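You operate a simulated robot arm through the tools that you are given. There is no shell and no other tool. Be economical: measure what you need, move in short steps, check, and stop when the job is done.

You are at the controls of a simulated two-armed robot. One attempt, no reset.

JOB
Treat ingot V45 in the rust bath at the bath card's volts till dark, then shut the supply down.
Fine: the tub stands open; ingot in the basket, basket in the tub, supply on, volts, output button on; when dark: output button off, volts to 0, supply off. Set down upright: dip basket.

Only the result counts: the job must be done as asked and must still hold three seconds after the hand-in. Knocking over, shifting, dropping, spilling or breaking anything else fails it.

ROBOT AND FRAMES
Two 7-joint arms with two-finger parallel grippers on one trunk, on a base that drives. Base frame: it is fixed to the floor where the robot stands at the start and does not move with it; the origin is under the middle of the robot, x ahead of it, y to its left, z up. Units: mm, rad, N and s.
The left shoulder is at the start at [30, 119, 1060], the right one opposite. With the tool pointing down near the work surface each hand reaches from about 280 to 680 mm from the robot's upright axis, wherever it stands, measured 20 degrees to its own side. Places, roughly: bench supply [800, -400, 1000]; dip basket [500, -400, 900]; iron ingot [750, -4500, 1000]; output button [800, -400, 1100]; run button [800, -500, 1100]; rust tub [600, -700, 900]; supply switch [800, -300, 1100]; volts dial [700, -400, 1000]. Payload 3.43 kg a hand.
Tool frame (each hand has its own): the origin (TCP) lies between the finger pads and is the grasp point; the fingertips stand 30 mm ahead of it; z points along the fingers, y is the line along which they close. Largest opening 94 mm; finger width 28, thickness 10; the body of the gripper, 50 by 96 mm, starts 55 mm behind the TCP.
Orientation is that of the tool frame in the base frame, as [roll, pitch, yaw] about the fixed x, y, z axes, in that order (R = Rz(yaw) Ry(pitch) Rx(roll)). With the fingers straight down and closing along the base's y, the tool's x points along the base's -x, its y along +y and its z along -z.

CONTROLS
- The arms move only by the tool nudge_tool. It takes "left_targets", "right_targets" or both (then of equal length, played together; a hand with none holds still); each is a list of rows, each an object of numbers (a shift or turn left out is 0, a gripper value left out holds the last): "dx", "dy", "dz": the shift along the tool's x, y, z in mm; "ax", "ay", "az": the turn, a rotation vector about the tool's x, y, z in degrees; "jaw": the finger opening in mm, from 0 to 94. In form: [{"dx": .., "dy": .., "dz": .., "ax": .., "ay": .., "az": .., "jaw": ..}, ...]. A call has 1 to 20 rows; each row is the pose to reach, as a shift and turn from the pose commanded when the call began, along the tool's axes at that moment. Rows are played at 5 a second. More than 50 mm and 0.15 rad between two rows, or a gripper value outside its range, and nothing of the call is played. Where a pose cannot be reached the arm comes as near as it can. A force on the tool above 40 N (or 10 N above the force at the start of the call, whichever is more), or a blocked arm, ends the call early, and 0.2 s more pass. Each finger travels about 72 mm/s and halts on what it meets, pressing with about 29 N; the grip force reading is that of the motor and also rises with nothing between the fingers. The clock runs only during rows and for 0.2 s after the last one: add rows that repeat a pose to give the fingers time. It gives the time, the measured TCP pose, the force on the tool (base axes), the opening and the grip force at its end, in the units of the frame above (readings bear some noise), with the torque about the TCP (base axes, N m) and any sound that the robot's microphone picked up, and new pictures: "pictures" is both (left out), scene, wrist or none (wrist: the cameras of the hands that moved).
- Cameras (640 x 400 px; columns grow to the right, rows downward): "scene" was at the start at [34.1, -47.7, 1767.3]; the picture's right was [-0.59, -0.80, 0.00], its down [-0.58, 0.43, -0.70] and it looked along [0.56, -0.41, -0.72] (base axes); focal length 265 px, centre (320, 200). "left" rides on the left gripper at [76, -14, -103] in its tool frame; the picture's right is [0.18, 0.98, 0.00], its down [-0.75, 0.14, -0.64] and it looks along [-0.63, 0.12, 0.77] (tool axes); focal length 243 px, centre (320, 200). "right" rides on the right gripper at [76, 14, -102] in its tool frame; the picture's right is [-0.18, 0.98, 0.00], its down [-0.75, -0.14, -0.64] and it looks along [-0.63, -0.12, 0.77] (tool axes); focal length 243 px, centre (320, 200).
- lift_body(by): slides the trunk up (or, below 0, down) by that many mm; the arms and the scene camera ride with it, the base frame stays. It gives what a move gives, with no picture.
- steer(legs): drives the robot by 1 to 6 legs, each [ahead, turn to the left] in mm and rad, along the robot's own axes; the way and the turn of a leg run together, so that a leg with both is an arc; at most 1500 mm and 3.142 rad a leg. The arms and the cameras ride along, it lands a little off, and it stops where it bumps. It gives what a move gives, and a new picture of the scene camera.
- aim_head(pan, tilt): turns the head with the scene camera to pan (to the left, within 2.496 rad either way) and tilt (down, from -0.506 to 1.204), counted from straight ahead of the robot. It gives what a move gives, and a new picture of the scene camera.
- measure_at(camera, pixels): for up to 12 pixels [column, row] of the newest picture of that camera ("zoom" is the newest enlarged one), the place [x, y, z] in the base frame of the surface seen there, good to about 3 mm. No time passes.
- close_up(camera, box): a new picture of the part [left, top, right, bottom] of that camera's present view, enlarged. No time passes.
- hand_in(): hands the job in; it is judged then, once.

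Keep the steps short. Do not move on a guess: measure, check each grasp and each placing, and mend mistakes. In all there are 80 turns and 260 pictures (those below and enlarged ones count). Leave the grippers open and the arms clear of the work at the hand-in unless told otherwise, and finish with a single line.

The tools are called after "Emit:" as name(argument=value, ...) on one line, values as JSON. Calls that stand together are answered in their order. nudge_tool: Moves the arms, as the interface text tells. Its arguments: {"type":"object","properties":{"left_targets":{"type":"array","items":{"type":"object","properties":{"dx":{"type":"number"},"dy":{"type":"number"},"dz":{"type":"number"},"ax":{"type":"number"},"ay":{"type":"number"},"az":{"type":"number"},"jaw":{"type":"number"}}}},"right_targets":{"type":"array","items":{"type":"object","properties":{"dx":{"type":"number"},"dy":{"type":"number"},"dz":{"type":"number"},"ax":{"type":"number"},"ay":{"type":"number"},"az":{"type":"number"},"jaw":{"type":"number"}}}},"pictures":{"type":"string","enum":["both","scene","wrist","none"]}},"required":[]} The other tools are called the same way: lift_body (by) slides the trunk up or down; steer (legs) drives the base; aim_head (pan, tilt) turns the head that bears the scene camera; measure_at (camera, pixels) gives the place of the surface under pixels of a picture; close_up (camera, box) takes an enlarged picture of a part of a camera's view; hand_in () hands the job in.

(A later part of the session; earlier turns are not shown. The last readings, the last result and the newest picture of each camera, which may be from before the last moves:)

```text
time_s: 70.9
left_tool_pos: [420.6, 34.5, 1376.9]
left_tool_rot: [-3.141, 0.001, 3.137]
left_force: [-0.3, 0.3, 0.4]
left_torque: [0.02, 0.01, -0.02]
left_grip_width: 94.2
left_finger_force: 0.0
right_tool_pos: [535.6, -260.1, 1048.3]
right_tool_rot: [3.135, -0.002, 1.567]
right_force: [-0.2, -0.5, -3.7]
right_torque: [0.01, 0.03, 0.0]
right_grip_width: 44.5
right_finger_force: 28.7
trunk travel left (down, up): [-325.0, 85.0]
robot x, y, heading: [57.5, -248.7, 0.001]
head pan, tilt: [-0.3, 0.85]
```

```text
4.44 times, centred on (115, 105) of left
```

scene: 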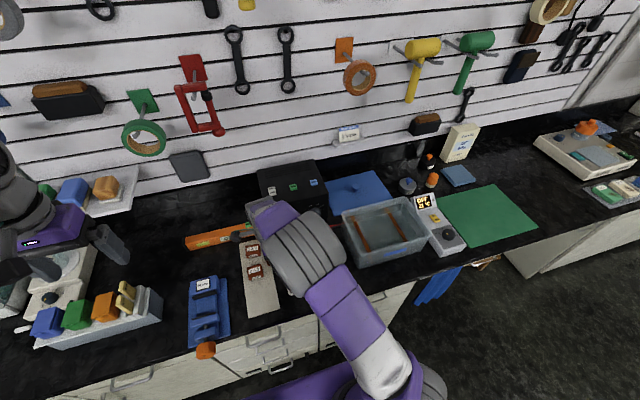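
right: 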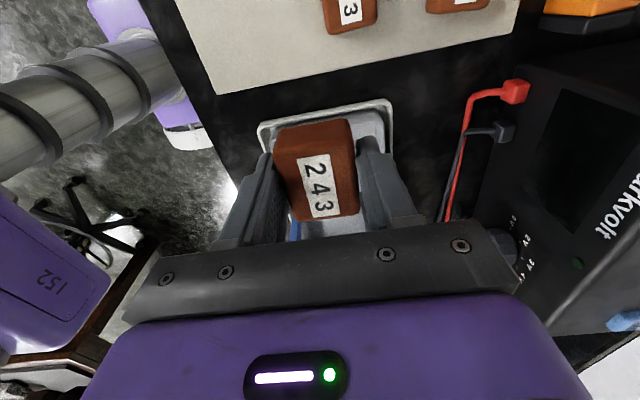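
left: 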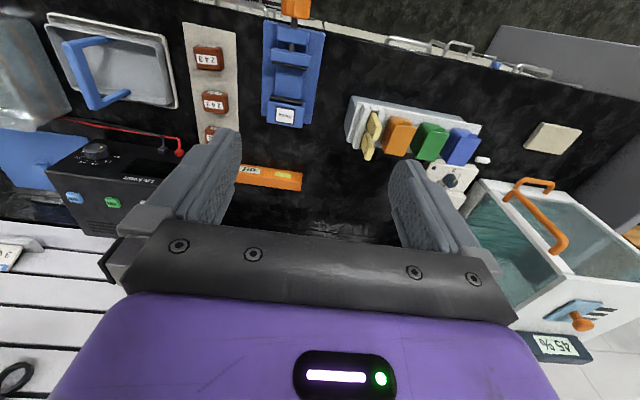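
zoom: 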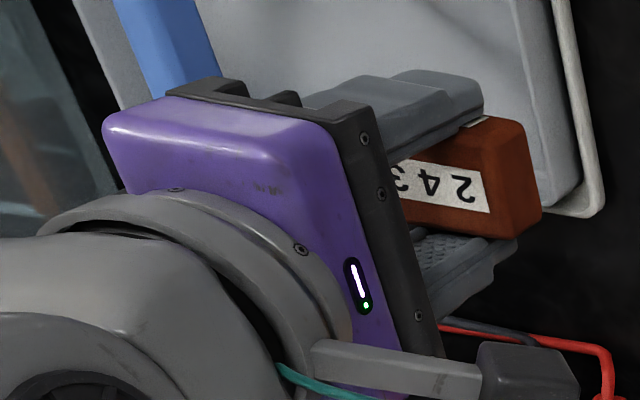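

The body reaches only ±25 mm in y, so the handle may be wider than I thought. I'll re-approach with more clearance: y = -322, tool tilted 12° so the body leans away from the handle, and lower slowly.

Emit:
nudge_tool(right_targets=[{"dx": -20, "dy": -2, "ay": -6}, {"dx": -62, "dy": -3, "ay": -12}, {"dx": -62, "dy": -3, "ay": -12}, {"dx": -62, "dy": -3, "dz": 40, "ay": -12}, {"dx": -62, "dy": -3, "dz": 70, "ay": -12}, {"dx": -62, "dy": -3, "dz": 90, "ay": -12}, {"dx": -62, "dy": -3, "dz": 90, "ay": -12}])

Emit:
close_up(camera="left", box=[0, 0, 240, 150])

```text
time_s: 72.5
left_tool_pos: [419.9, 35.4, 1377.6]
left_tool_rot: [-3.141, 0.0, 3.138]
left_force: [-0.4, 0.0, 0.7]
left_torque: [0.0, 0.03, 0.01]
left_grip_width: 94.3
left_finger_force: 0.0
right_tool_pos: [532.6, -317.7, 960.4]
right_tool_rot: [3.133, 0.207, 1.565]
right_force: [0.1, -0.2, -4.0]
right_torque: [0.01, 0.02, -0.02]
right_grip_width: 44.5
right_finger_force: 29.5
trunk travel left (down, up): [-325.0, 85.0]
robot x, y, heading: [57.1, -253.5, -0.002]
head pan, tilt: [-0.3, 0.85]
```

scene: 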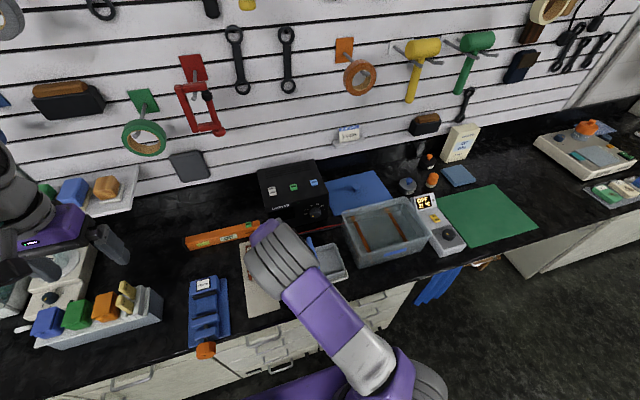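
right: 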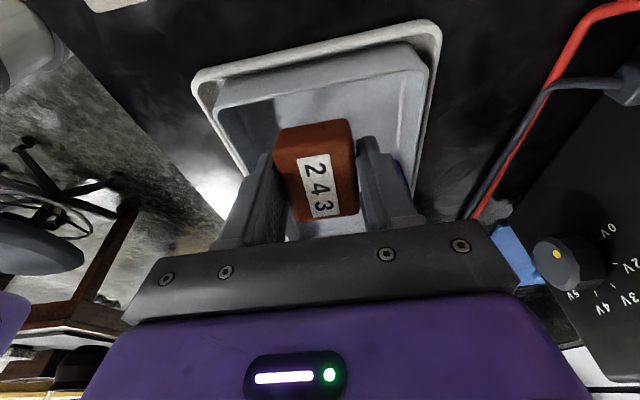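

```text
2.67 times, centred on (120, 75) of left
```

zoom: 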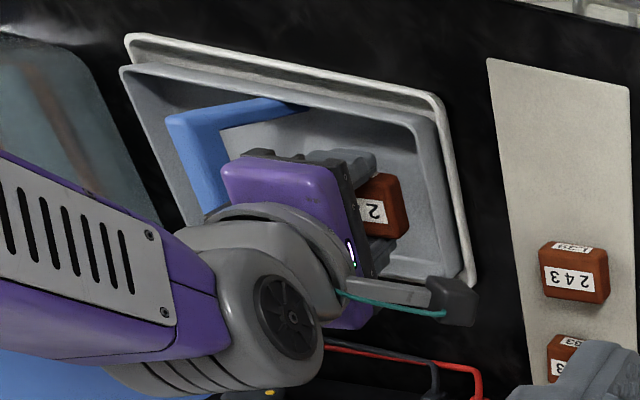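

The tilt is right: the body leans to +y and clears the handle. I lower the last 30 mm gently.

Emit:
nudge_tool(right_targets=[{"dx": 0, "dz": 10}, {"dx": 1, "dz": 20}, {"dx": 2, "dz": 27}, {"dx": 2.5, "dz": 30}, {"dx": 3, "dz": 33}, {"dx": 3, "dz": 33}], pictures="wrist")

Emit:
close_up(camera="left", box=[0, 0, 240, 150])

```text
time_s: 73.9
left_tool_pos: [421.2, 34.8, 1377.9]
left_tool_rot: [3.141, 0.001, 3.138]
left_force: [0.4, 0.9, -0.2]
left_torque: [0.0, 0.02, 0.0]
left_grip_width: 94.2
left_finger_force: 0.0
right_tool_pos: [532.2, -321.9, 927.4]
right_tool_rot: [3.133, 0.208, 1.565]
right_force: [0.0, 0.8, -3.2]
right_torque: [0.06, 0.0, -0.01]
right_grip_width: 44.2
right_finger_force: 29.0
trunk travel left (down, up): [-325.0, 85.0]
robot x, y, heading: [56.3, -247.9, -0.002]
head pan, tilt: [-0.3, 0.85]
```

right: 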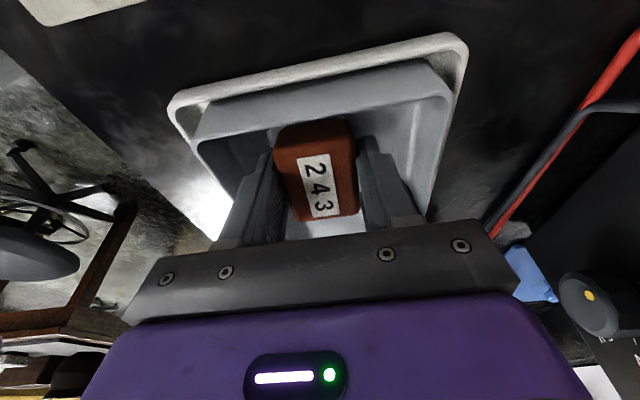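

```text
2.67 times, centred on (120, 75) of left
```

zoom: 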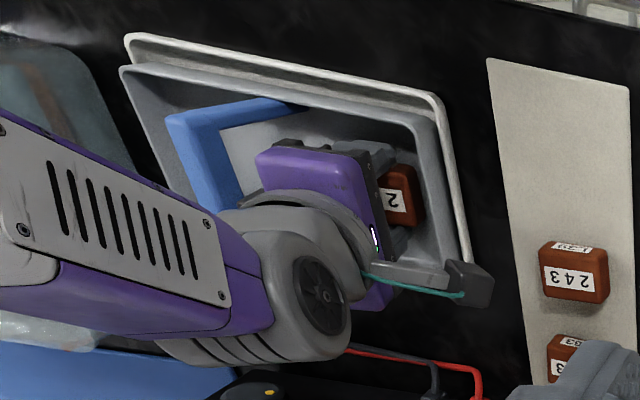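

There is no contact yet, so I creep down a few mm more until I feel the floor.

Emit:
nudge_tool(right_targets=[{"dx": 0.4, "dz": 2}, {"dx": 0.8, "dz": 4}, {"dx": 1.2, "dz": 6}, {"dx": 1.2, "dz": 6}], pictures="none")

```text
time_s: 74.9
left_tool_pos: [419.5, 35.6, 1377.6]
left_tool_rot: [3.141, 0.001, 3.138]
left_force: [0.1, -0.3, 0.0]
left_torque: [-0.01, 0.0, 0.02]
left_grip_width: 93.8
left_finger_force: 0.0
right_tool_pos: [531.9, -322.4, 923.0]
right_tool_rot: [3.128, 0.207, 1.564]
right_force: [2.2, -2.2, 18.2]
right_torque: [0.34, 0.03, 0.0]
right_grip_width: 44.5
right_finger_force: 28.8
trunk travel left (down, up): [-325.0, 85.0]
robot x, y, heading: [56.3, -247.5, -0.004]
head pan, tilt: [-0.3, 0.85]
```

The floor is met at 18 N. I back off 1 mm and open the jaws to 56 to release.

Emit:
nudge_tool(right_targets=[{"dx": -0.2, "dz": -1, "ay": 3, "jaw": 44}, {"dx": -0.2, "dz": -1, "ay": 6}, {"dx": -0.2, "dz": -1, "ay": 6, "jaw": 50}, {"dx": -0.2, "dz": -1, "ay": 6, "jaw": 56}, {"dx": -0.2, "dz": -1, "ay": 6, "jaw": 56}], pictures="wrist")

```text
time_s: 76.1
left_tool_pos: [418.3, 36.1, 1377.3]
left_tool_rot: [-3.141, 0.002, 3.136]
left_force: [-0.7, 0.1, -0.1]
left_torque: [-0.01, -0.03, 0.02]
left_grip_width: 93.9
left_finger_force: 0.0
right_tool_pos: [531.8, -321.0, 920.8]
right_tool_rot: [3.135, 0.103, 1.566]
right_force: [0.3, 0.0, 0.1]
right_torque: [0.03, -0.01, 0.0]
right_grip_width: 56.0
right_finger_force: 0.0
trunk travel left (down, up): [-325.0, 85.0]
robot x, y, heading: [58.6, -250.6, -0.005]
head pan, tilt: [-0.3, 0.85]
```

right: 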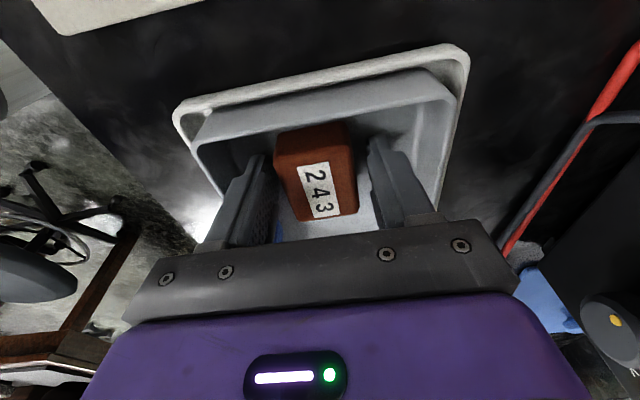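

The ingot is released and resting in the basket. I retreat upward along the tool and level it.

Emit:
nudge_tool(right_targets=[{"dz": -40}, {"dz": -80}, {"dz": -125}, {"dz": -172, "ay": 6}, {"dz": -172, "ay": 6, "jaw": 70}], pictures="none")

Emit:
nudge_tool(right_targets=[{"az": -7.5}, {"az": -15}, {"az": -22.5}, {"az": -30}, {"az": -37.5}, {"az": -45}, {"az": -52.5, "dx": -12}, {"az": -60, "dx": -25}, {"az": -67.5, "dx": -38}, {"az": -75, "dx": -51}, {"az": -82.5, "dx": -64}, {"az": -90, "dx": -84}, {"az": -90, "dx": -84}])

Emit:
close_up(camera="left", box=[0, 0, 240, 150])

```text
time_s: 77.3
left_tool_pos: [420.2, 37.8, 1377.8]
left_tool_rot: [-3.141, -0.001, 3.137]
left_force: [0.2, -0.2, 1.2]
left_torque: [0.01, 0.0, 0.02]
left_grip_width: 94.0
left_finger_force: 0.0
right_tool_pos: [529.4, -303.4, 1091.9]
right_tool_rot: [3.134, -0.003, 1.566]
right_force: [-0.5, -0.8, 0.5]
right_torque: [0.0, 0.02, 0.01]
right_grip_width: 70.1
right_finger_force: 0.1
trunk travel left (down, up): [-325.0, 85.0]
robot x, y, heading: [55.4, -251.0, 0.002]
head pan, tilt: [-0.3, 0.85]
```

```text
time_s: 80.1
left_tool_pos: [419.0, 37.1, 1378.2]
left_tool_rot: [-3.141, 0.001, 3.139]
left_force: [-0.5, 0.1, 0.5]
left_torque: [0.01, -0.01, 0.0]
left_grip_width: 94.0
left_finger_force: 0.1
right_tool_pos: [530.9, -387.2, 1093.3]
right_tool_rot: [3.141, 0.008, 3.14]
right_force: [0.4, 0.6, 0.0]
right_torque: [0.01, 0.0, 0.03]
right_grip_width: 69.9
right_finger_force: 0.0
trunk travel left (down, up): [-325.0, 85.0]
robot x, y, heading: [56.5, -250.8, -0.003]
head pan, tilt: [-0.3, 0.85]
```

scene: 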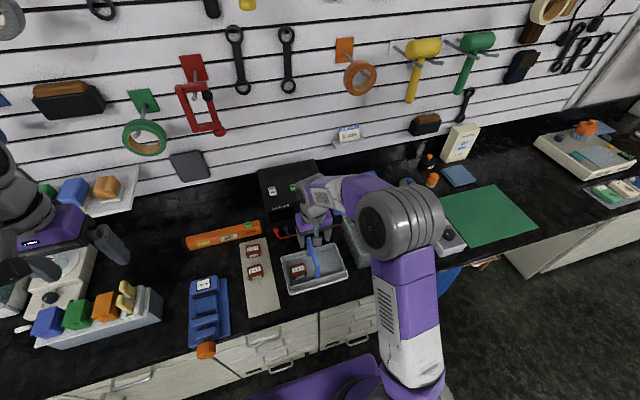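
right: 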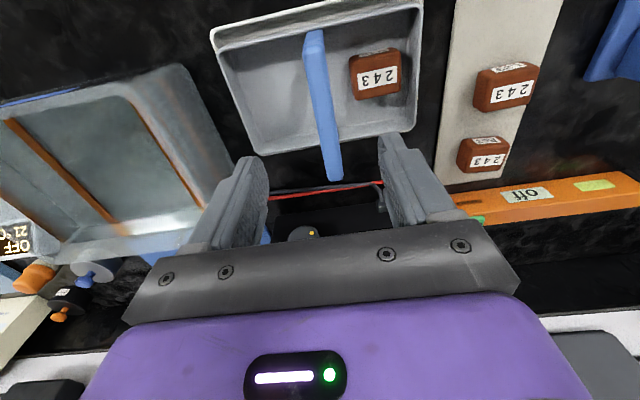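

```text
2.67 times, centred on (120, 75) of left
```

zoom: 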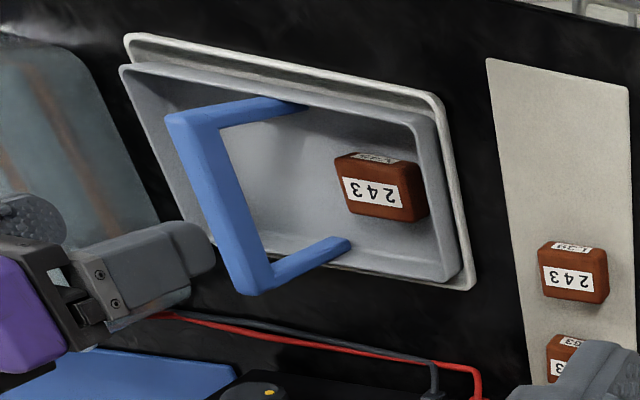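

The ingot sits well in the left half. I measure the handle line for the grasp.

Emit:
measure_at(camera="right", pixels=[[314, 45], [320, 90], [327, 130], [333, 170], [307, 90], [333, 90], [321, 150], [343, 150], [218, 35], [262, 152], [408, 130], [418, 10]])

Emit:
close_up(camera="right", box=[200, 0, 440, 150])

Emit:
measure_at(camera="right", pixels=[[20, 105], [60, 95], [170, 75], [225, 160], [110, 240], [60, 165], [130, 200], [150, 140], [100, 110], [190, 170], [140, 95], [80, 210]])

```text
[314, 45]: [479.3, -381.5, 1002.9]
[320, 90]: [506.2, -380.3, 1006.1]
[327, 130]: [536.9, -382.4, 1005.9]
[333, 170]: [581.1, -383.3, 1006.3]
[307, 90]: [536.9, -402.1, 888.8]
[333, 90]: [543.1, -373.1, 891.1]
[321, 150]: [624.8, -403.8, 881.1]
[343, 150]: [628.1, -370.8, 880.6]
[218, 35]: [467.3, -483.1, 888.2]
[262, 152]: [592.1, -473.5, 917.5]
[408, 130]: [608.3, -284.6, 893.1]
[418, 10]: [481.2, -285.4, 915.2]
```

```text
2.67 times, centred on (320, 75) of right
```

zoom: 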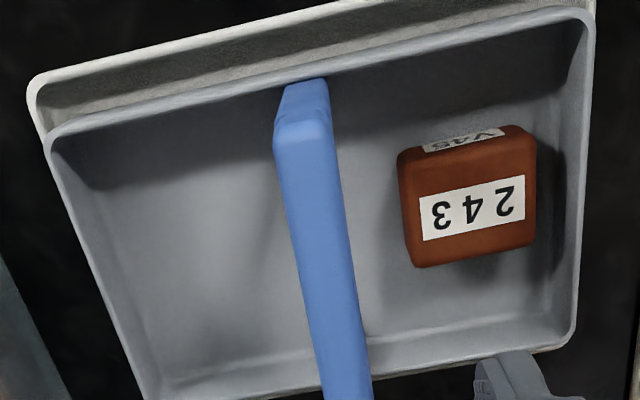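

```text
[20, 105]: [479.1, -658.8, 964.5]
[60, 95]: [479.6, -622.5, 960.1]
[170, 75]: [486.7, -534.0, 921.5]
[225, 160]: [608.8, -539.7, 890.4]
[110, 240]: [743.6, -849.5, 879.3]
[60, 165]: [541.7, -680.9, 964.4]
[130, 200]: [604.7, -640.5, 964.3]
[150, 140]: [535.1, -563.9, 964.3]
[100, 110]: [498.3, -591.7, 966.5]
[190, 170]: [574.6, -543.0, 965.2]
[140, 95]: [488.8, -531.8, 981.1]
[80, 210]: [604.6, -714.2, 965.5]
```

Handle runs along x at y = -382, top 1006, and the label reads V45. I descend to TCP 999 with the handle between the fingers and close.

Emit:
nudge_tool(right_targets=[{"dy": 5, "dz": 40}, {"dy": 5, "dz": 75}, {"dy": 5, "dz": 95}, {"dy": 5, "dz": 95}, {"dy": 5, "dz": 95, "jaw": 40}, {"dy": 5, "dz": 95, "jaw": 10}, {"dy": 5, "dz": 95, "jaw": 5}, {"dy": 5, "dz": 95, "jaw": 5}, {"dy": 5, "dz": 95, "jaw": 5}])

```text
time_s: 82.1
left_tool_pos: [419.6, 34.2, 1376.4]
left_tool_rot: [3.141, -0.002, 3.136]
left_force: [-0.3, -0.1, -0.6]
left_torque: [0.01, -0.02, -0.01]
left_grip_width: 94.2
left_finger_force: 0.2
right_tool_pos: [532.6, -382.1, 997.5]
right_tool_rot: [3.141, 0.009, 3.139]
right_force: [-0.5, -0.7, 0.4]
right_torque: [-0.04, -0.13, 0.08]
right_grip_width: 20.1
right_finger_force: 28.8
trunk travel left (down, up): [-325.0, 85.0]
robot x, y, heading: [55.8, -247.6, 0.001]
head pan, tilt: [-0.3, 0.85]
```

scene: 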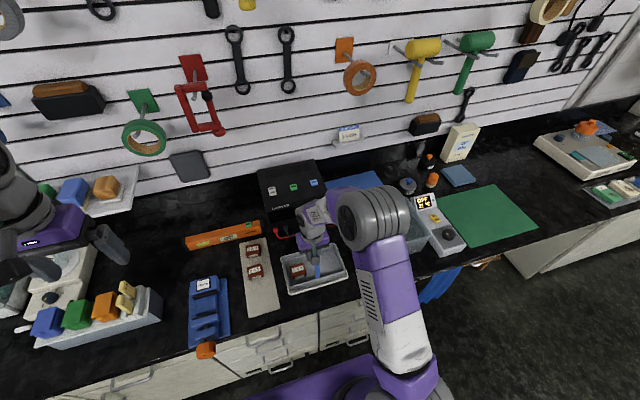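
right: 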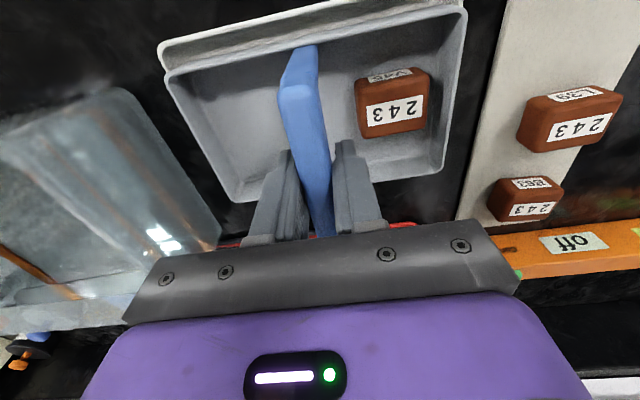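

The handle is gripped at 20 mm. I lift 140 mm and check the tilt and load.

Emit:
nudge_tool(right_targets=[{"dz": -10}, {"dz": -30}, {"dz": -65}, {"dz": -105}, {"dz": -140}, {"dz": -140}])

Emit:
close_up(camera="left", box=[0, 0, 240, 150])

```text
time_s: 83.5
left_tool_pos: [421.0, 35.1, 1377.6]
left_tool_rot: [-3.141, 0.0, 3.138]
left_force: [0.2, 0.4, 0.0]
left_torque: [-0.01, 0.0, 0.0]
left_grip_width: 94.0
left_finger_force: 0.0
right_tool_pos: [530.9, -384.3, 1138.6]
right_tool_rot: [3.14, 0.008, 3.139]
right_force: [0.2, -0.6, -5.9]
right_torque: [-0.28, 0.02, -0.02]
right_grip_width: 20.2
right_finger_force: 29.2
trunk travel left (down, up): [-325.0, 85.0]
robot x, y, heading: [56.8, -247.9, -0.002]
head pan, tilt: [-0.3, 0.85]
```

scene: 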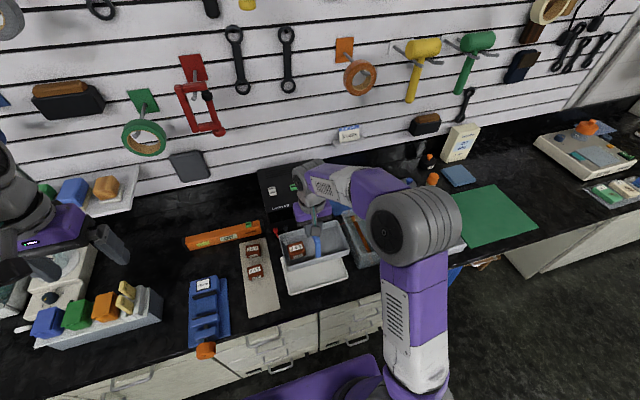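
right: 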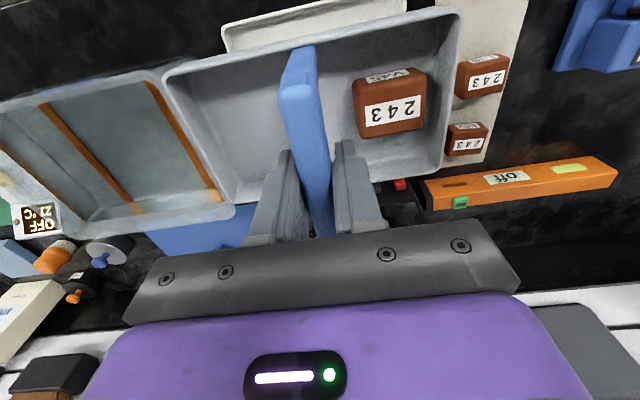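

```text
2.67 times, centred on (120, 75) of left
```

zoom: 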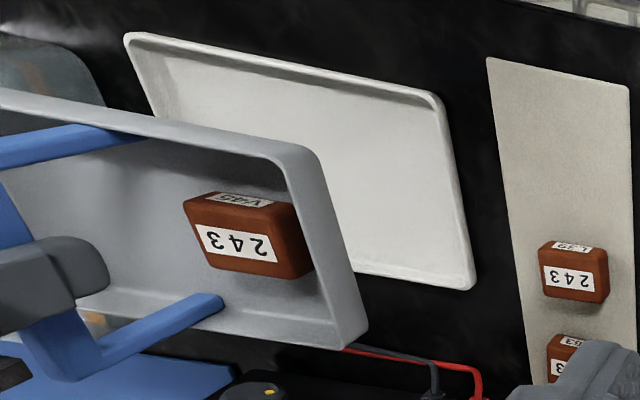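

The basket hangs level. I measure the tub's rim from the wrist and scene pictures to centre it.

Emit:
measure_at(camera="right", pixels=[[150, 76], [158, 100], [200, 185], [228, 210], [150, 219], [90, 228], [76, 225], [45, 195], [10, 160], [20, 105], [100, 88], [222, 205]])

Emit:
close_up(camera="right", box=[0, 60, 240, 250])

Emit:
close_up(camera="scene", box=[330, 190, 480, 275])

```text
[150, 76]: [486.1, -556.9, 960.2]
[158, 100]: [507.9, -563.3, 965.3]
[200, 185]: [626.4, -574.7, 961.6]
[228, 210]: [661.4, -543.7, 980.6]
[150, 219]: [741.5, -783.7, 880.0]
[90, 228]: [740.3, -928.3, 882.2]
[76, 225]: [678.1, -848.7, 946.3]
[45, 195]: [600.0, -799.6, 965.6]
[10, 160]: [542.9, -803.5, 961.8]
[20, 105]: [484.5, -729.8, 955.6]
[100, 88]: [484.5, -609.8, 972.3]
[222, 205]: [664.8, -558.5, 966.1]
```

```text
2.11 times, centred on (120, 155) of right
```

zoom: 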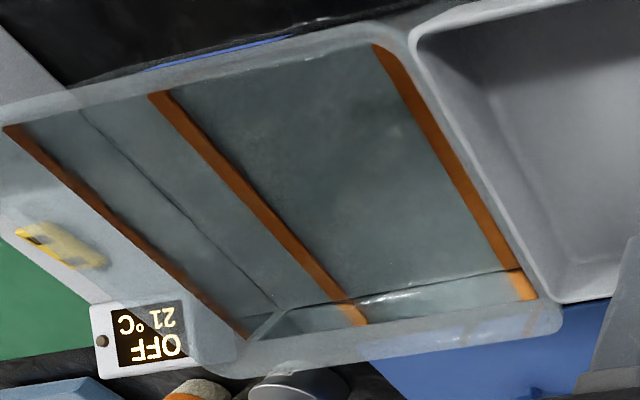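

```text
4.27 times, centred on (405, 232) of scene
```

zoom: 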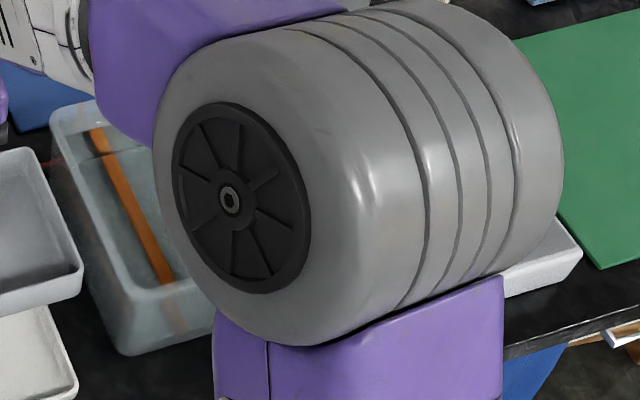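

I see copper strips in the tub, at y ≈ -570 near the left wall, a middle one, and possibly one at the right wall. I measure them from two views to learn their depth.

Emit:
measure_at(camera="zoom", pixels=[[98, 138], [108, 160], [130, 200], [160, 262], [170, 285], [62, 110], [125, 340], [190, 310]])

Emit:
measure_at(camera="right", pixels=[[153, 90], [177, 131], [205, 177], [215, 193], [44, 107], [87, 157], [129, 202], [137, 211], [16, 166], [63, 205], [31, 111], [85, 200]])

Emit:
close_up(camera="left", box=[0, 20, 80, 90])

```text
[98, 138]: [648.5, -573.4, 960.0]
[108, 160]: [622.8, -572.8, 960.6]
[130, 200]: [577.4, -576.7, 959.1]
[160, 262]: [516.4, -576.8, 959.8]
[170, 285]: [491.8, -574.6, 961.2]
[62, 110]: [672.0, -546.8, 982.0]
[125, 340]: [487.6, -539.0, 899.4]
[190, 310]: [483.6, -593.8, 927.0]
```

```text
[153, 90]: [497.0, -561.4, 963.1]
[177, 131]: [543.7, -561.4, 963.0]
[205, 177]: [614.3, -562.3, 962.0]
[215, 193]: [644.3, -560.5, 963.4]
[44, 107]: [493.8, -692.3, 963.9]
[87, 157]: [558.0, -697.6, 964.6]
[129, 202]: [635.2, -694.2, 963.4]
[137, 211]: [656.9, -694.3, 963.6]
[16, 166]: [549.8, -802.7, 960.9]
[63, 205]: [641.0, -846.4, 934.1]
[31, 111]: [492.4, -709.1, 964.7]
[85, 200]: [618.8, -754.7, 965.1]
```

```text
5.71 times, centred on (40, 55) of left
```

zoom: 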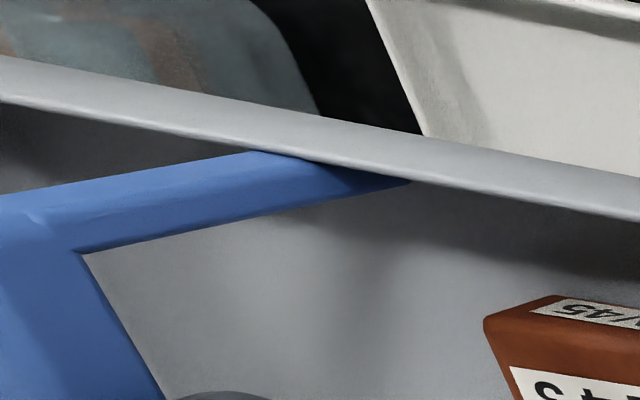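

The strips run along the tub's floor and up its walls at y ≈ -590 and -723. The tub centre is about (577,-660), so I carry the basket there at height.

Emit:
nudge_tool(right_targets=[{"dz": -20}, {"dz": -20, "dy": -40, "dx": -7}, {"dz": -20, "dy": -85, "dx": -14}, {"dz": -20, "dy": -130, "dx": -22}, {"dz": -20, "dy": -175, "dx": -30}, {"dz": -20, "dy": -220, "dx": -38}, {"dz": -20, "dy": -255, "dx": -46}, {"dz": -20, "dy": -277, "dx": -46}, {"dz": -20, "dy": -277, "dx": -46}])

Emit:
close_up(camera="scene", box=[310, 160, 470, 280])

```text
time_s: 85.5
left_tool_pos: [420.3, 35.3, 1377.0]
left_tool_rot: [-3.142, 0.001, 3.138]
left_force: [-0.2, 0.0, 0.7]
left_torque: [0.01, -0.03, -0.02]
left_grip_width: 94.1
left_finger_force: 0.0
right_tool_pos: [575.8, -661.5, 1156.0]
right_tool_rot: [3.14, 0.007, 3.138]
right_force: [0.0, 0.8, -6.7]
right_torque: [-0.21, -0.01, -0.03]
right_grip_width: 20.1
right_finger_force: 28.9
trunk travel left (down, up): [-325.0, 85.0]
robot x, y, heading: [58.7, -251.1, 0.001]
head pan, tilt: [-0.3, 0.85]
```

scene: 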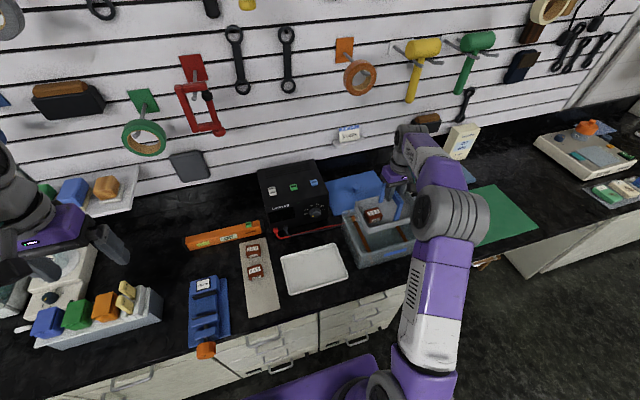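
right: 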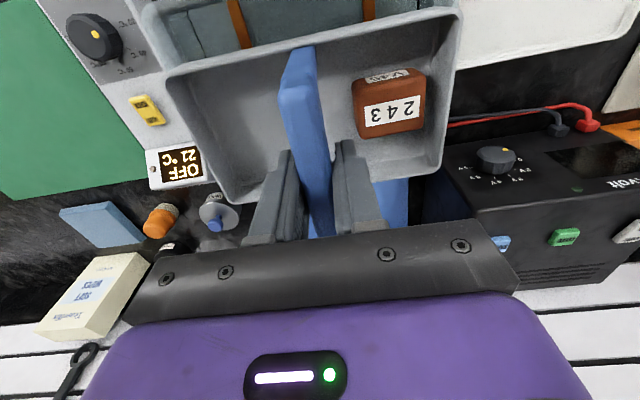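

```text
3.33 times, centred on (390, 220) of scene
```

zoom: 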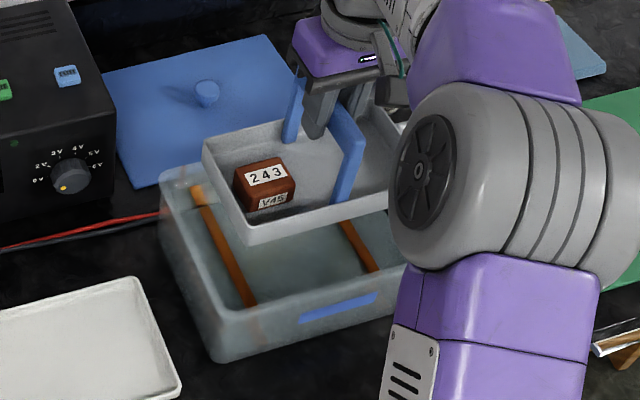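

The basket hangs over the tub. I check the side margins on both y sides with the wrist view.

Emit:
measure_at(camera="right", pixels=[[163, 20], [170, 40], [180, 30], [240, 25], [368, 8], [420, 5], [445, 5], [168, 80], [455, 20], [175, 55]])

Emit:
measure_at(camera="zoom", pixels=[[205, 145], [247, 240], [165, 180], [212, 330], [225, 320], [180, 175], [375, 300], [255, 235]])

Emit:
close_up(camera="right", box=[130, 0, 480, 220])

```text
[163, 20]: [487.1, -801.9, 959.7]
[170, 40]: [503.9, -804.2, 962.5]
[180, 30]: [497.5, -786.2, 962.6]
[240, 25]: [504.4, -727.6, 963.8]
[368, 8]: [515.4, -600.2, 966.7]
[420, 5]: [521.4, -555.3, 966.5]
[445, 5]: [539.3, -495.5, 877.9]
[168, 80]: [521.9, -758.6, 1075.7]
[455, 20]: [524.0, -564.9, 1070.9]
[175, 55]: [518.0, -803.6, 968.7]
```

```text
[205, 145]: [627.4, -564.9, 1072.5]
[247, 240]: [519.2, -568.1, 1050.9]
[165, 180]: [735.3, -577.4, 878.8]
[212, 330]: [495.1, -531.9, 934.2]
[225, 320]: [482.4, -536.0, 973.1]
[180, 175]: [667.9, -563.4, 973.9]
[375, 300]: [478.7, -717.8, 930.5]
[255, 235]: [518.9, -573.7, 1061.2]
```

```text
1.82 times, centred on (305, 110) of right
```

zoom: 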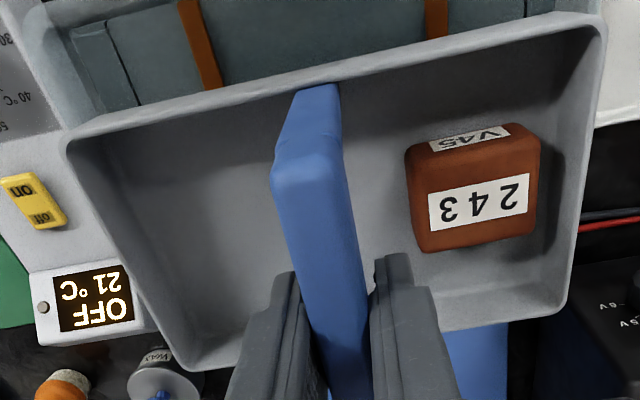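

The tub's inner span is about -552 to -803, so I shift 8 mm to y = -669. Then I lower to just below the water surface.

Emit:
nudge_tool(right_targets=[{"dy": -8}, {"dy": -8, "dz": 20}, {"dy": -8, "dz": 40}, {"dy": -8, "dz": 55}, {"dy": -8, "dz": 65}, {"dy": -8, "dz": 75}, {"dy": -8, "dz": 83}, {"dy": -8, "dz": 90}, {"dy": -8, "dz": 97}, {"dy": -8, "dz": 97}])

Emit:
close_up(camera="scene", box=[310, 160, 470, 280])

```text
time_s: 87.7
left_tool_pos: [420.4, 35.5, 1377.5]
left_tool_rot: [-3.141, 0.001, 3.138]
left_force: [-0.7, -1.1, 0.3]
left_torque: [-0.01, 0.0, 0.0]
left_grip_width: 94.0
left_finger_force: 0.1
right_tool_pos: [574.8, -668.8, 1061.4]
right_tool_rot: [3.14, 0.01, 3.139]
right_force: [0.6, -0.6, -5.5]
right_torque: [-0.25, 0.02, -0.03]
right_grip_width: 20.4
right_finger_force: 29.4
trunk travel left (down, up): [-325.0, 85.0]
robot x, y, heading: [58.6, -249.8, -0.002]
head pan, tilt: [-0.3, 0.85]
```

scene: 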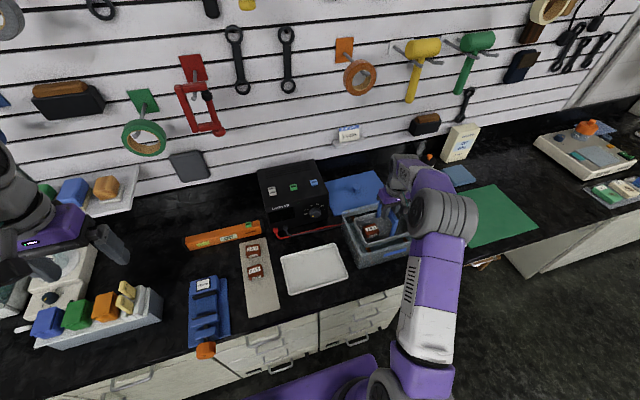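
right: 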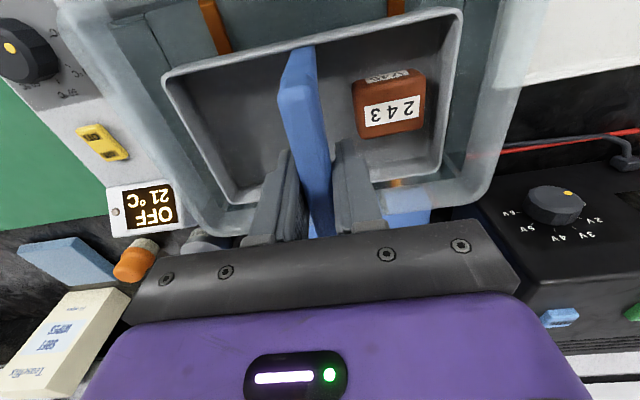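

```text
3.33 times, centred on (390, 220) of scene
```

zoom: 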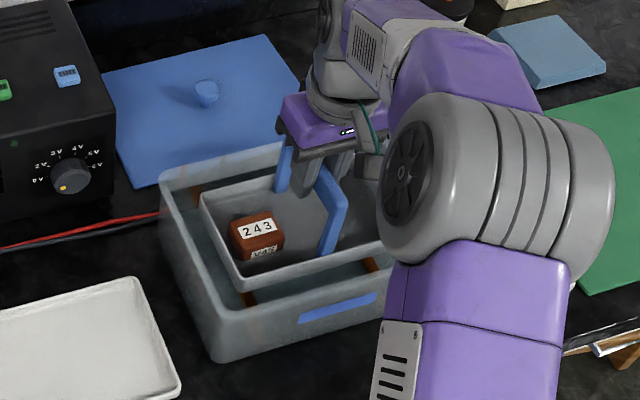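

Clearances all round are good. I keep lowering slowly until it touches the tub floor.

Emit:
nudge_tool(right_targets=[{"dz": 8}, {"dz": 15}, {"dz": 22}, {"dz": 28}, {"dz": 34}, {"dz": 39}, {"dz": 43}, {"dz": 47}, {"dz": 50}, {"dz": 53}, {"dz": 56}, {"dz": 58}])

Emit:
close_up(camera="scene", box=[310, 160, 470, 280])

```text
time_s: 90.3
left_tool_pos: [418.4, 36.6, 1377.8]
left_tool_rot: [-3.139, -0.001, 3.138]
left_force: [0.5, -0.4, 0.2]
left_torque: [0.01, -0.01, -0.02]
left_grip_width: 93.9
left_finger_force: 0.0
right_tool_pos: [576.0, -669.6, 1005.9]
right_tool_rot: [3.141, 0.01, 3.135]
right_force: [1.2, -4.2, 11.1]
right_torque: [-0.02, 0.79, 0.17]
right_grip_width: 20.0
right_finger_force: 29.5
trunk travel left (down, up): [-325.0, 85.0]
robot x, y, heading: [60.6, -251.9, -0.0]
head pan, tilt: [-0.3, 0.85]
```

scene: 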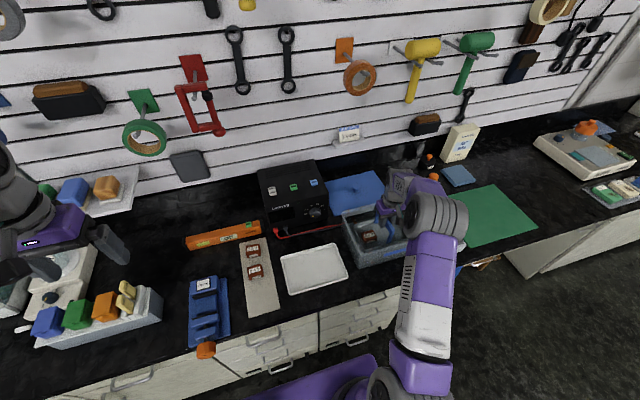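
right: 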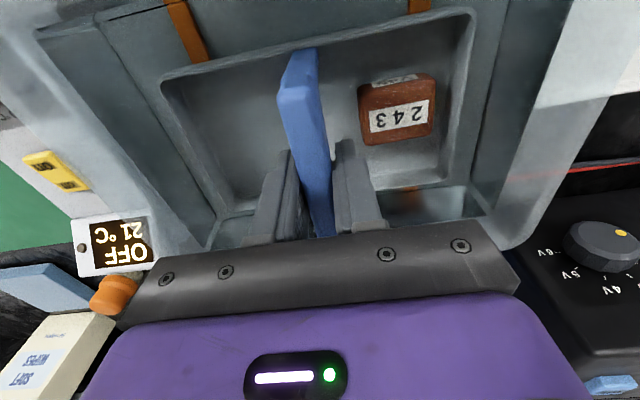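

```text
3.33 times, centred on (390, 220) of scene
```

zoom: 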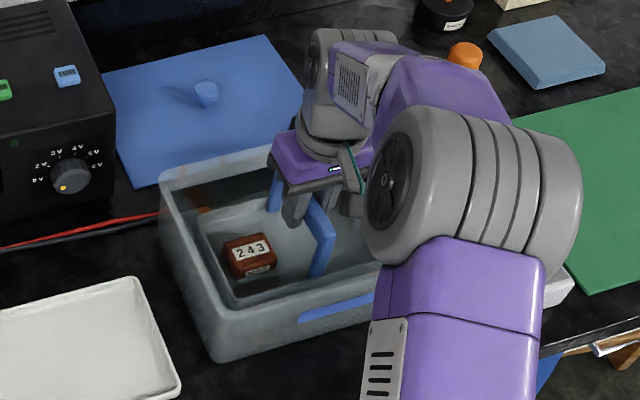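

It rests on the floor at 11 N, well inside the tub. I release the handle and lift clear.

Emit:
nudge_tool(right_targets=[{"dz": -1, "jaw": 20}, {"dz": -1, "jaw": 35}, {"dz": -1, "jaw": 50}, {"dz": -1, "jaw": 50}, {"dz": -40, "jaw": 50}, {"dz": -85}, {"dz": -130}, {"dz": -130}])

Emit:
close_up(camera="right", box=[80, 0, 640, 250])

```text
time_s: 92.1
left_tool_pos: [420.4, 35.3, 1377.3]
left_tool_rot: [-3.142, 0.0, 3.137]
left_force: [0.5, 0.3, 0.3]
left_torque: [0.01, -0.02, -0.01]
left_grip_width: 94.0
left_finger_force: 0.1
right_tool_pos: [575.3, -669.1, 1133.8]
right_tool_rot: [3.139, 0.009, 3.139]
right_force: [-0.7, -0.5, -0.5]
right_torque: [-0.01, 0.02, 0.02]
right_grip_width: 50.0
right_finger_force: 0.0
trunk travel left (down, up): [-325.0, 85.0]
robot x, y, heading: [56.0, -251.2, -0.001]
head pan, tilt: [-0.3, 0.85]
```

scene: 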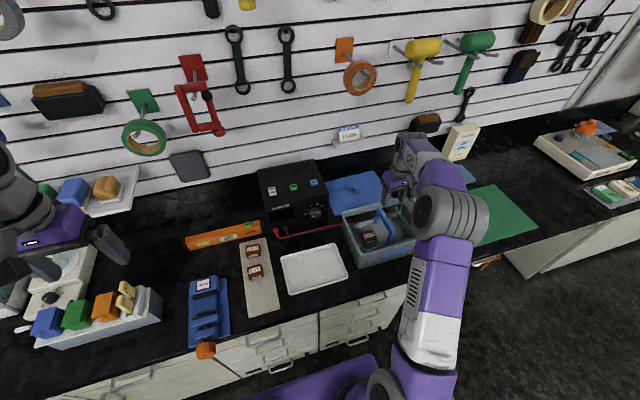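
right: 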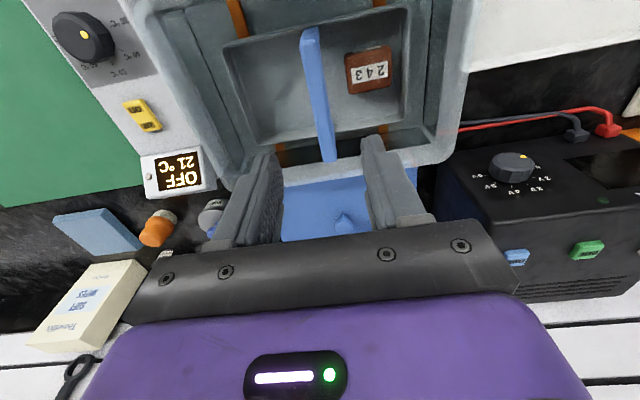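

```text
1.14 times, centred on (360, 125) of right
```

zoom: 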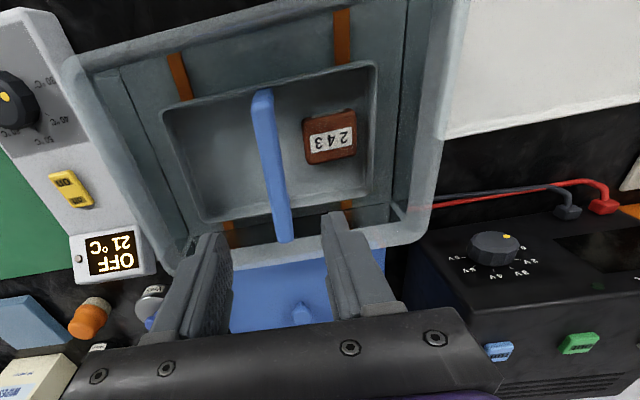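

The basket sits squarely in the tub with V45 under the liquid. Next I look closely at the supply's controls to locate the exact press points.

Emit:
close_up(camera="scene", box=[255, 160, 335, 225])

Emit:
measure_at(camera="zoom", pixels=[[125, 220], [135, 250], [115, 250], [150, 250], [305, 215], [295, 205], [320, 230], [465, 180], [490, 400], [470, 415], [225, 300], [60, 300]])

```text
6.15 times, centred on (295, 192) of scene
```

zoom: 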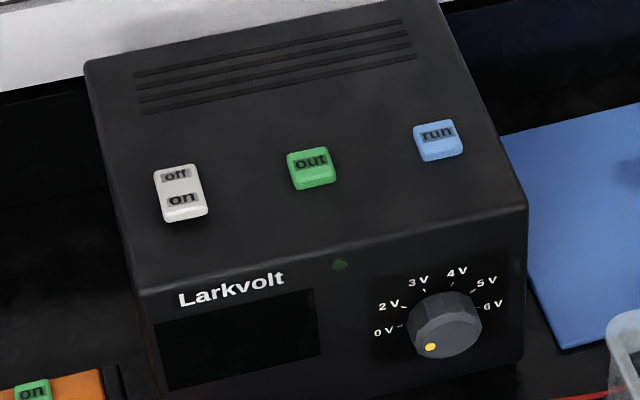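

```text
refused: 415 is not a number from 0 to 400
```

Emit:
measure_at(camera="zoom", pixels=[[175, 175], [182, 198], [184, 213], [170, 167], [312, 160], [315, 182], [437, 133], [445, 325], [430, 347], [400, 325], [340, 215], [448, 300]])

Emit:
close_up(camera="scene", box=[265, 180, 295, 200])

Emit:
close_up(camera="scene", box=[297, 195, 337, 222])

Emit:
measure_at(camera="zoom", pixels=[[300, 280], [250, 255], [380, 240], [285, 355], [340, 330], [320, 195], [180, 130], [150, 260], [460, 260], [240, 320], [395, 300], [330, 270]])

```text
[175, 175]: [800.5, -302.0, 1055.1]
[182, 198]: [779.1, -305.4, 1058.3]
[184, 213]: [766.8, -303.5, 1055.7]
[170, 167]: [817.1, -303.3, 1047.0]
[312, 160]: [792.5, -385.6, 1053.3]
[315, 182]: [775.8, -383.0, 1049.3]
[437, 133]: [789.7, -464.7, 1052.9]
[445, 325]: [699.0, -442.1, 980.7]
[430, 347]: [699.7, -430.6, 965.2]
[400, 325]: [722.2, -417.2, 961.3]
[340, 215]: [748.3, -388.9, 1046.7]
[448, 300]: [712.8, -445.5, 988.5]
```

```text
16.00 times, centred on (280, 190) of scene
```

zoom: 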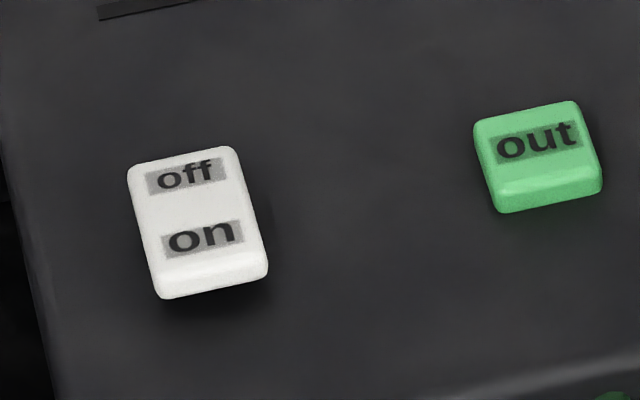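

```text
14.81 times, centred on (317, 208) of scene
```

zoom: 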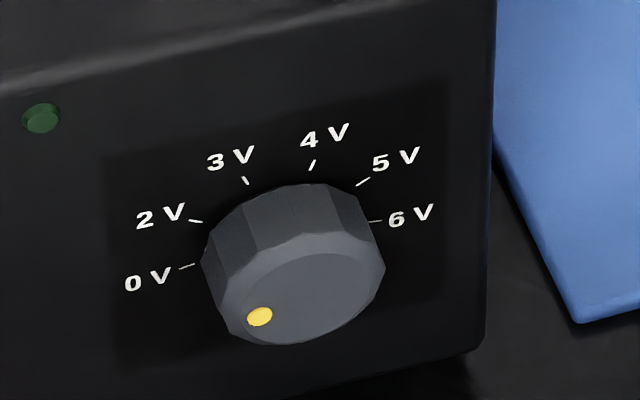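

```text
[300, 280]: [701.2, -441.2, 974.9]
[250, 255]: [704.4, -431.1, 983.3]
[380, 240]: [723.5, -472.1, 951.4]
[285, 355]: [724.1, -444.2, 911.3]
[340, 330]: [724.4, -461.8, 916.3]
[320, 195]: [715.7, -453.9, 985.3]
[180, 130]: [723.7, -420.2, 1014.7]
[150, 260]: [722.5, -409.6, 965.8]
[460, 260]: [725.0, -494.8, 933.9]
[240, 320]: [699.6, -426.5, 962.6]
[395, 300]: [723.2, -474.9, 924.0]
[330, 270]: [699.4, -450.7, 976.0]
```

Now the dial's tick marks, so I can work out the turn angle from 0 V to 3 V.

Emit:
measure_at(camera="zoom", pixels=[[187, 267], [196, 221], [245, 181], [312, 165], [362, 182], [375, 221], [259, 317], [290, 275], [350, 255], [290, 340], [225, 290], [374, 290]])

Emit:
close_up(camera="right", box=[450, 130, 570, 210])

```text
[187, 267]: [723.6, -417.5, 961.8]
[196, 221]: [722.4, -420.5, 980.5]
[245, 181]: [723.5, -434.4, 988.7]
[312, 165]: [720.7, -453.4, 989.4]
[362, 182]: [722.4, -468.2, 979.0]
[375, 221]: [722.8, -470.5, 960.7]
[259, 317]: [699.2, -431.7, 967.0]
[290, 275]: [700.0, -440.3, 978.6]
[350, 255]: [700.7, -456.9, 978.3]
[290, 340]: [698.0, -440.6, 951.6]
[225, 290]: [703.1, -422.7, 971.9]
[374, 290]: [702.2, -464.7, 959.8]
```

```text
5.00 times, centred on (510, 170) of right
```

zoom: 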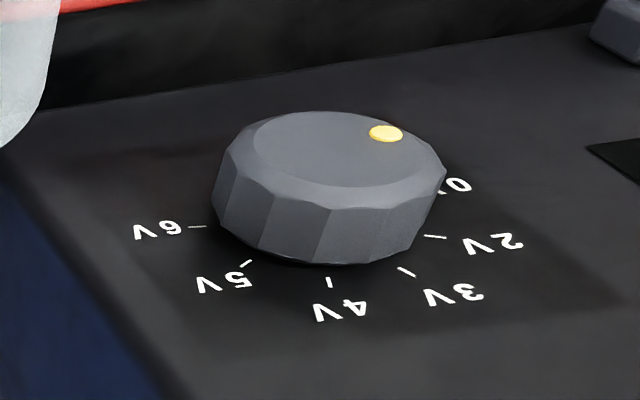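

The tick circle centre is at y ≈ -444, z ≈ 964, and 3 V is about 75° clockwise from 0 V. First comes the switch: its "on" end is at (774,-304,1058). I move the closed right fingers there, tilted forward 35°, and hover.

Emit:
nudge_tool(right_targets=[{"dz": -30, "jaw": 0}, {"dx": -20, "dy": 38, "dz": -30}, {"dx": -40, "dy": 76, "dz": -30}, {"dx": -60, "dy": 114, "dz": -30}, {"dx": -80, "dy": 152, "dz": -30, "ay": -5}, {"dx": -100, "dy": 190, "dz": -30, "ay": -11}, {"dx": -120, "dy": 228, "dz": -30, "ay": -17}, {"dx": -140, "dy": 266, "dz": -30, "ay": -23}, {"dx": -160, "dy": 304, "dz": -30, "ay": -29}, {"dx": -180, "dy": 342, "dz": -30, "ay": -35}, {"dx": -192, "dy": 365, "dz": -10, "ay": -35}, {"dx": -192, "dy": 365, "dz": 10, "ay": -35}, {"dx": -192, "dy": 365, "dz": 10, "ay": -35}])

```text
time_s: 94.9
left_tool_pos: [420.4, 36.1, 1378.5]
left_tool_rot: [-3.141, 0.0, 3.139]
left_force: [0.4, -1.0, 0.7]
left_torque: [0.02, -0.02, 0.0]
left_grip_width: 94.0
left_finger_force: 0.1
right_tool_pos: [769.2, -305.2, 1125.5]
right_tool_rot: [3.14, 0.619, 3.137]
right_force: [0.1, -0.3, 0.5]
right_torque: [0.03, 0.0, -0.03]
right_grip_width: 0.1
right_finger_force: 29.1
trunk travel left (down, up): [-325.0, 85.0]
robot x, y, heading: [56.9, -251.7, -0.002]
head pan, tilt: [-0.3, 0.85]
```

scene: 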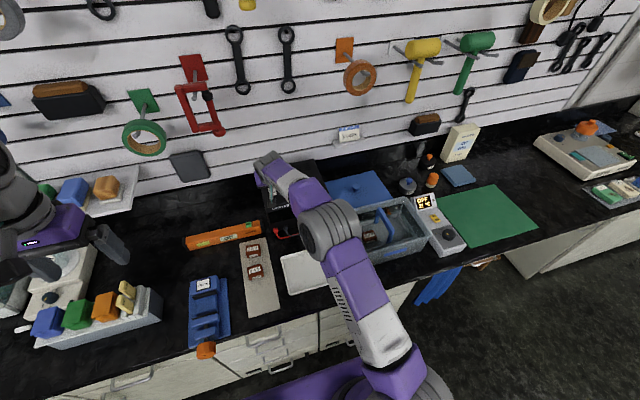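
right: 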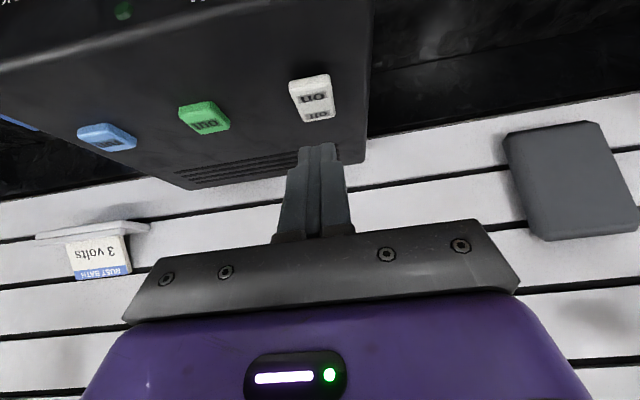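

It reaches. I measure the switch and fingertip in this view to confirm alignment.

Emit:
measure_at(camera="right", pixels=[[313, 98], [308, 82], [317, 115], [320, 152], [310, 150], [333, 150], [203, 120], [105, 138]])

Emit:
close_up(camera="right", box=[250, 50, 400, 200])

```text
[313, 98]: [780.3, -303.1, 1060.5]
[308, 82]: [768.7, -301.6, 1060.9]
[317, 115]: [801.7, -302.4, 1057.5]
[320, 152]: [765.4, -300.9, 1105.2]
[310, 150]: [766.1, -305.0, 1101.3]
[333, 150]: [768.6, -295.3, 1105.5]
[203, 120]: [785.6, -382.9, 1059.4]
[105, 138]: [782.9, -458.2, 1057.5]
```

```text
2.67 times, centred on (325, 125) of right
```

zoom: 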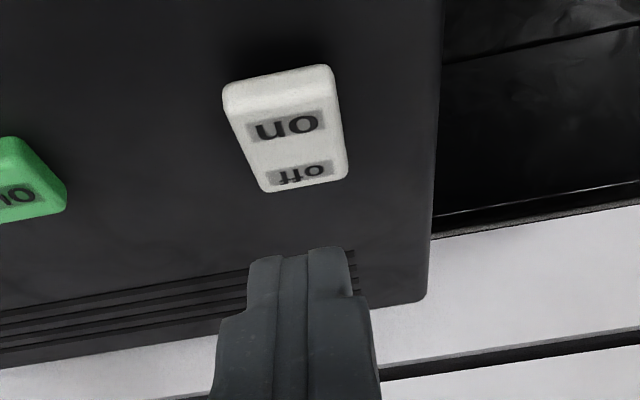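

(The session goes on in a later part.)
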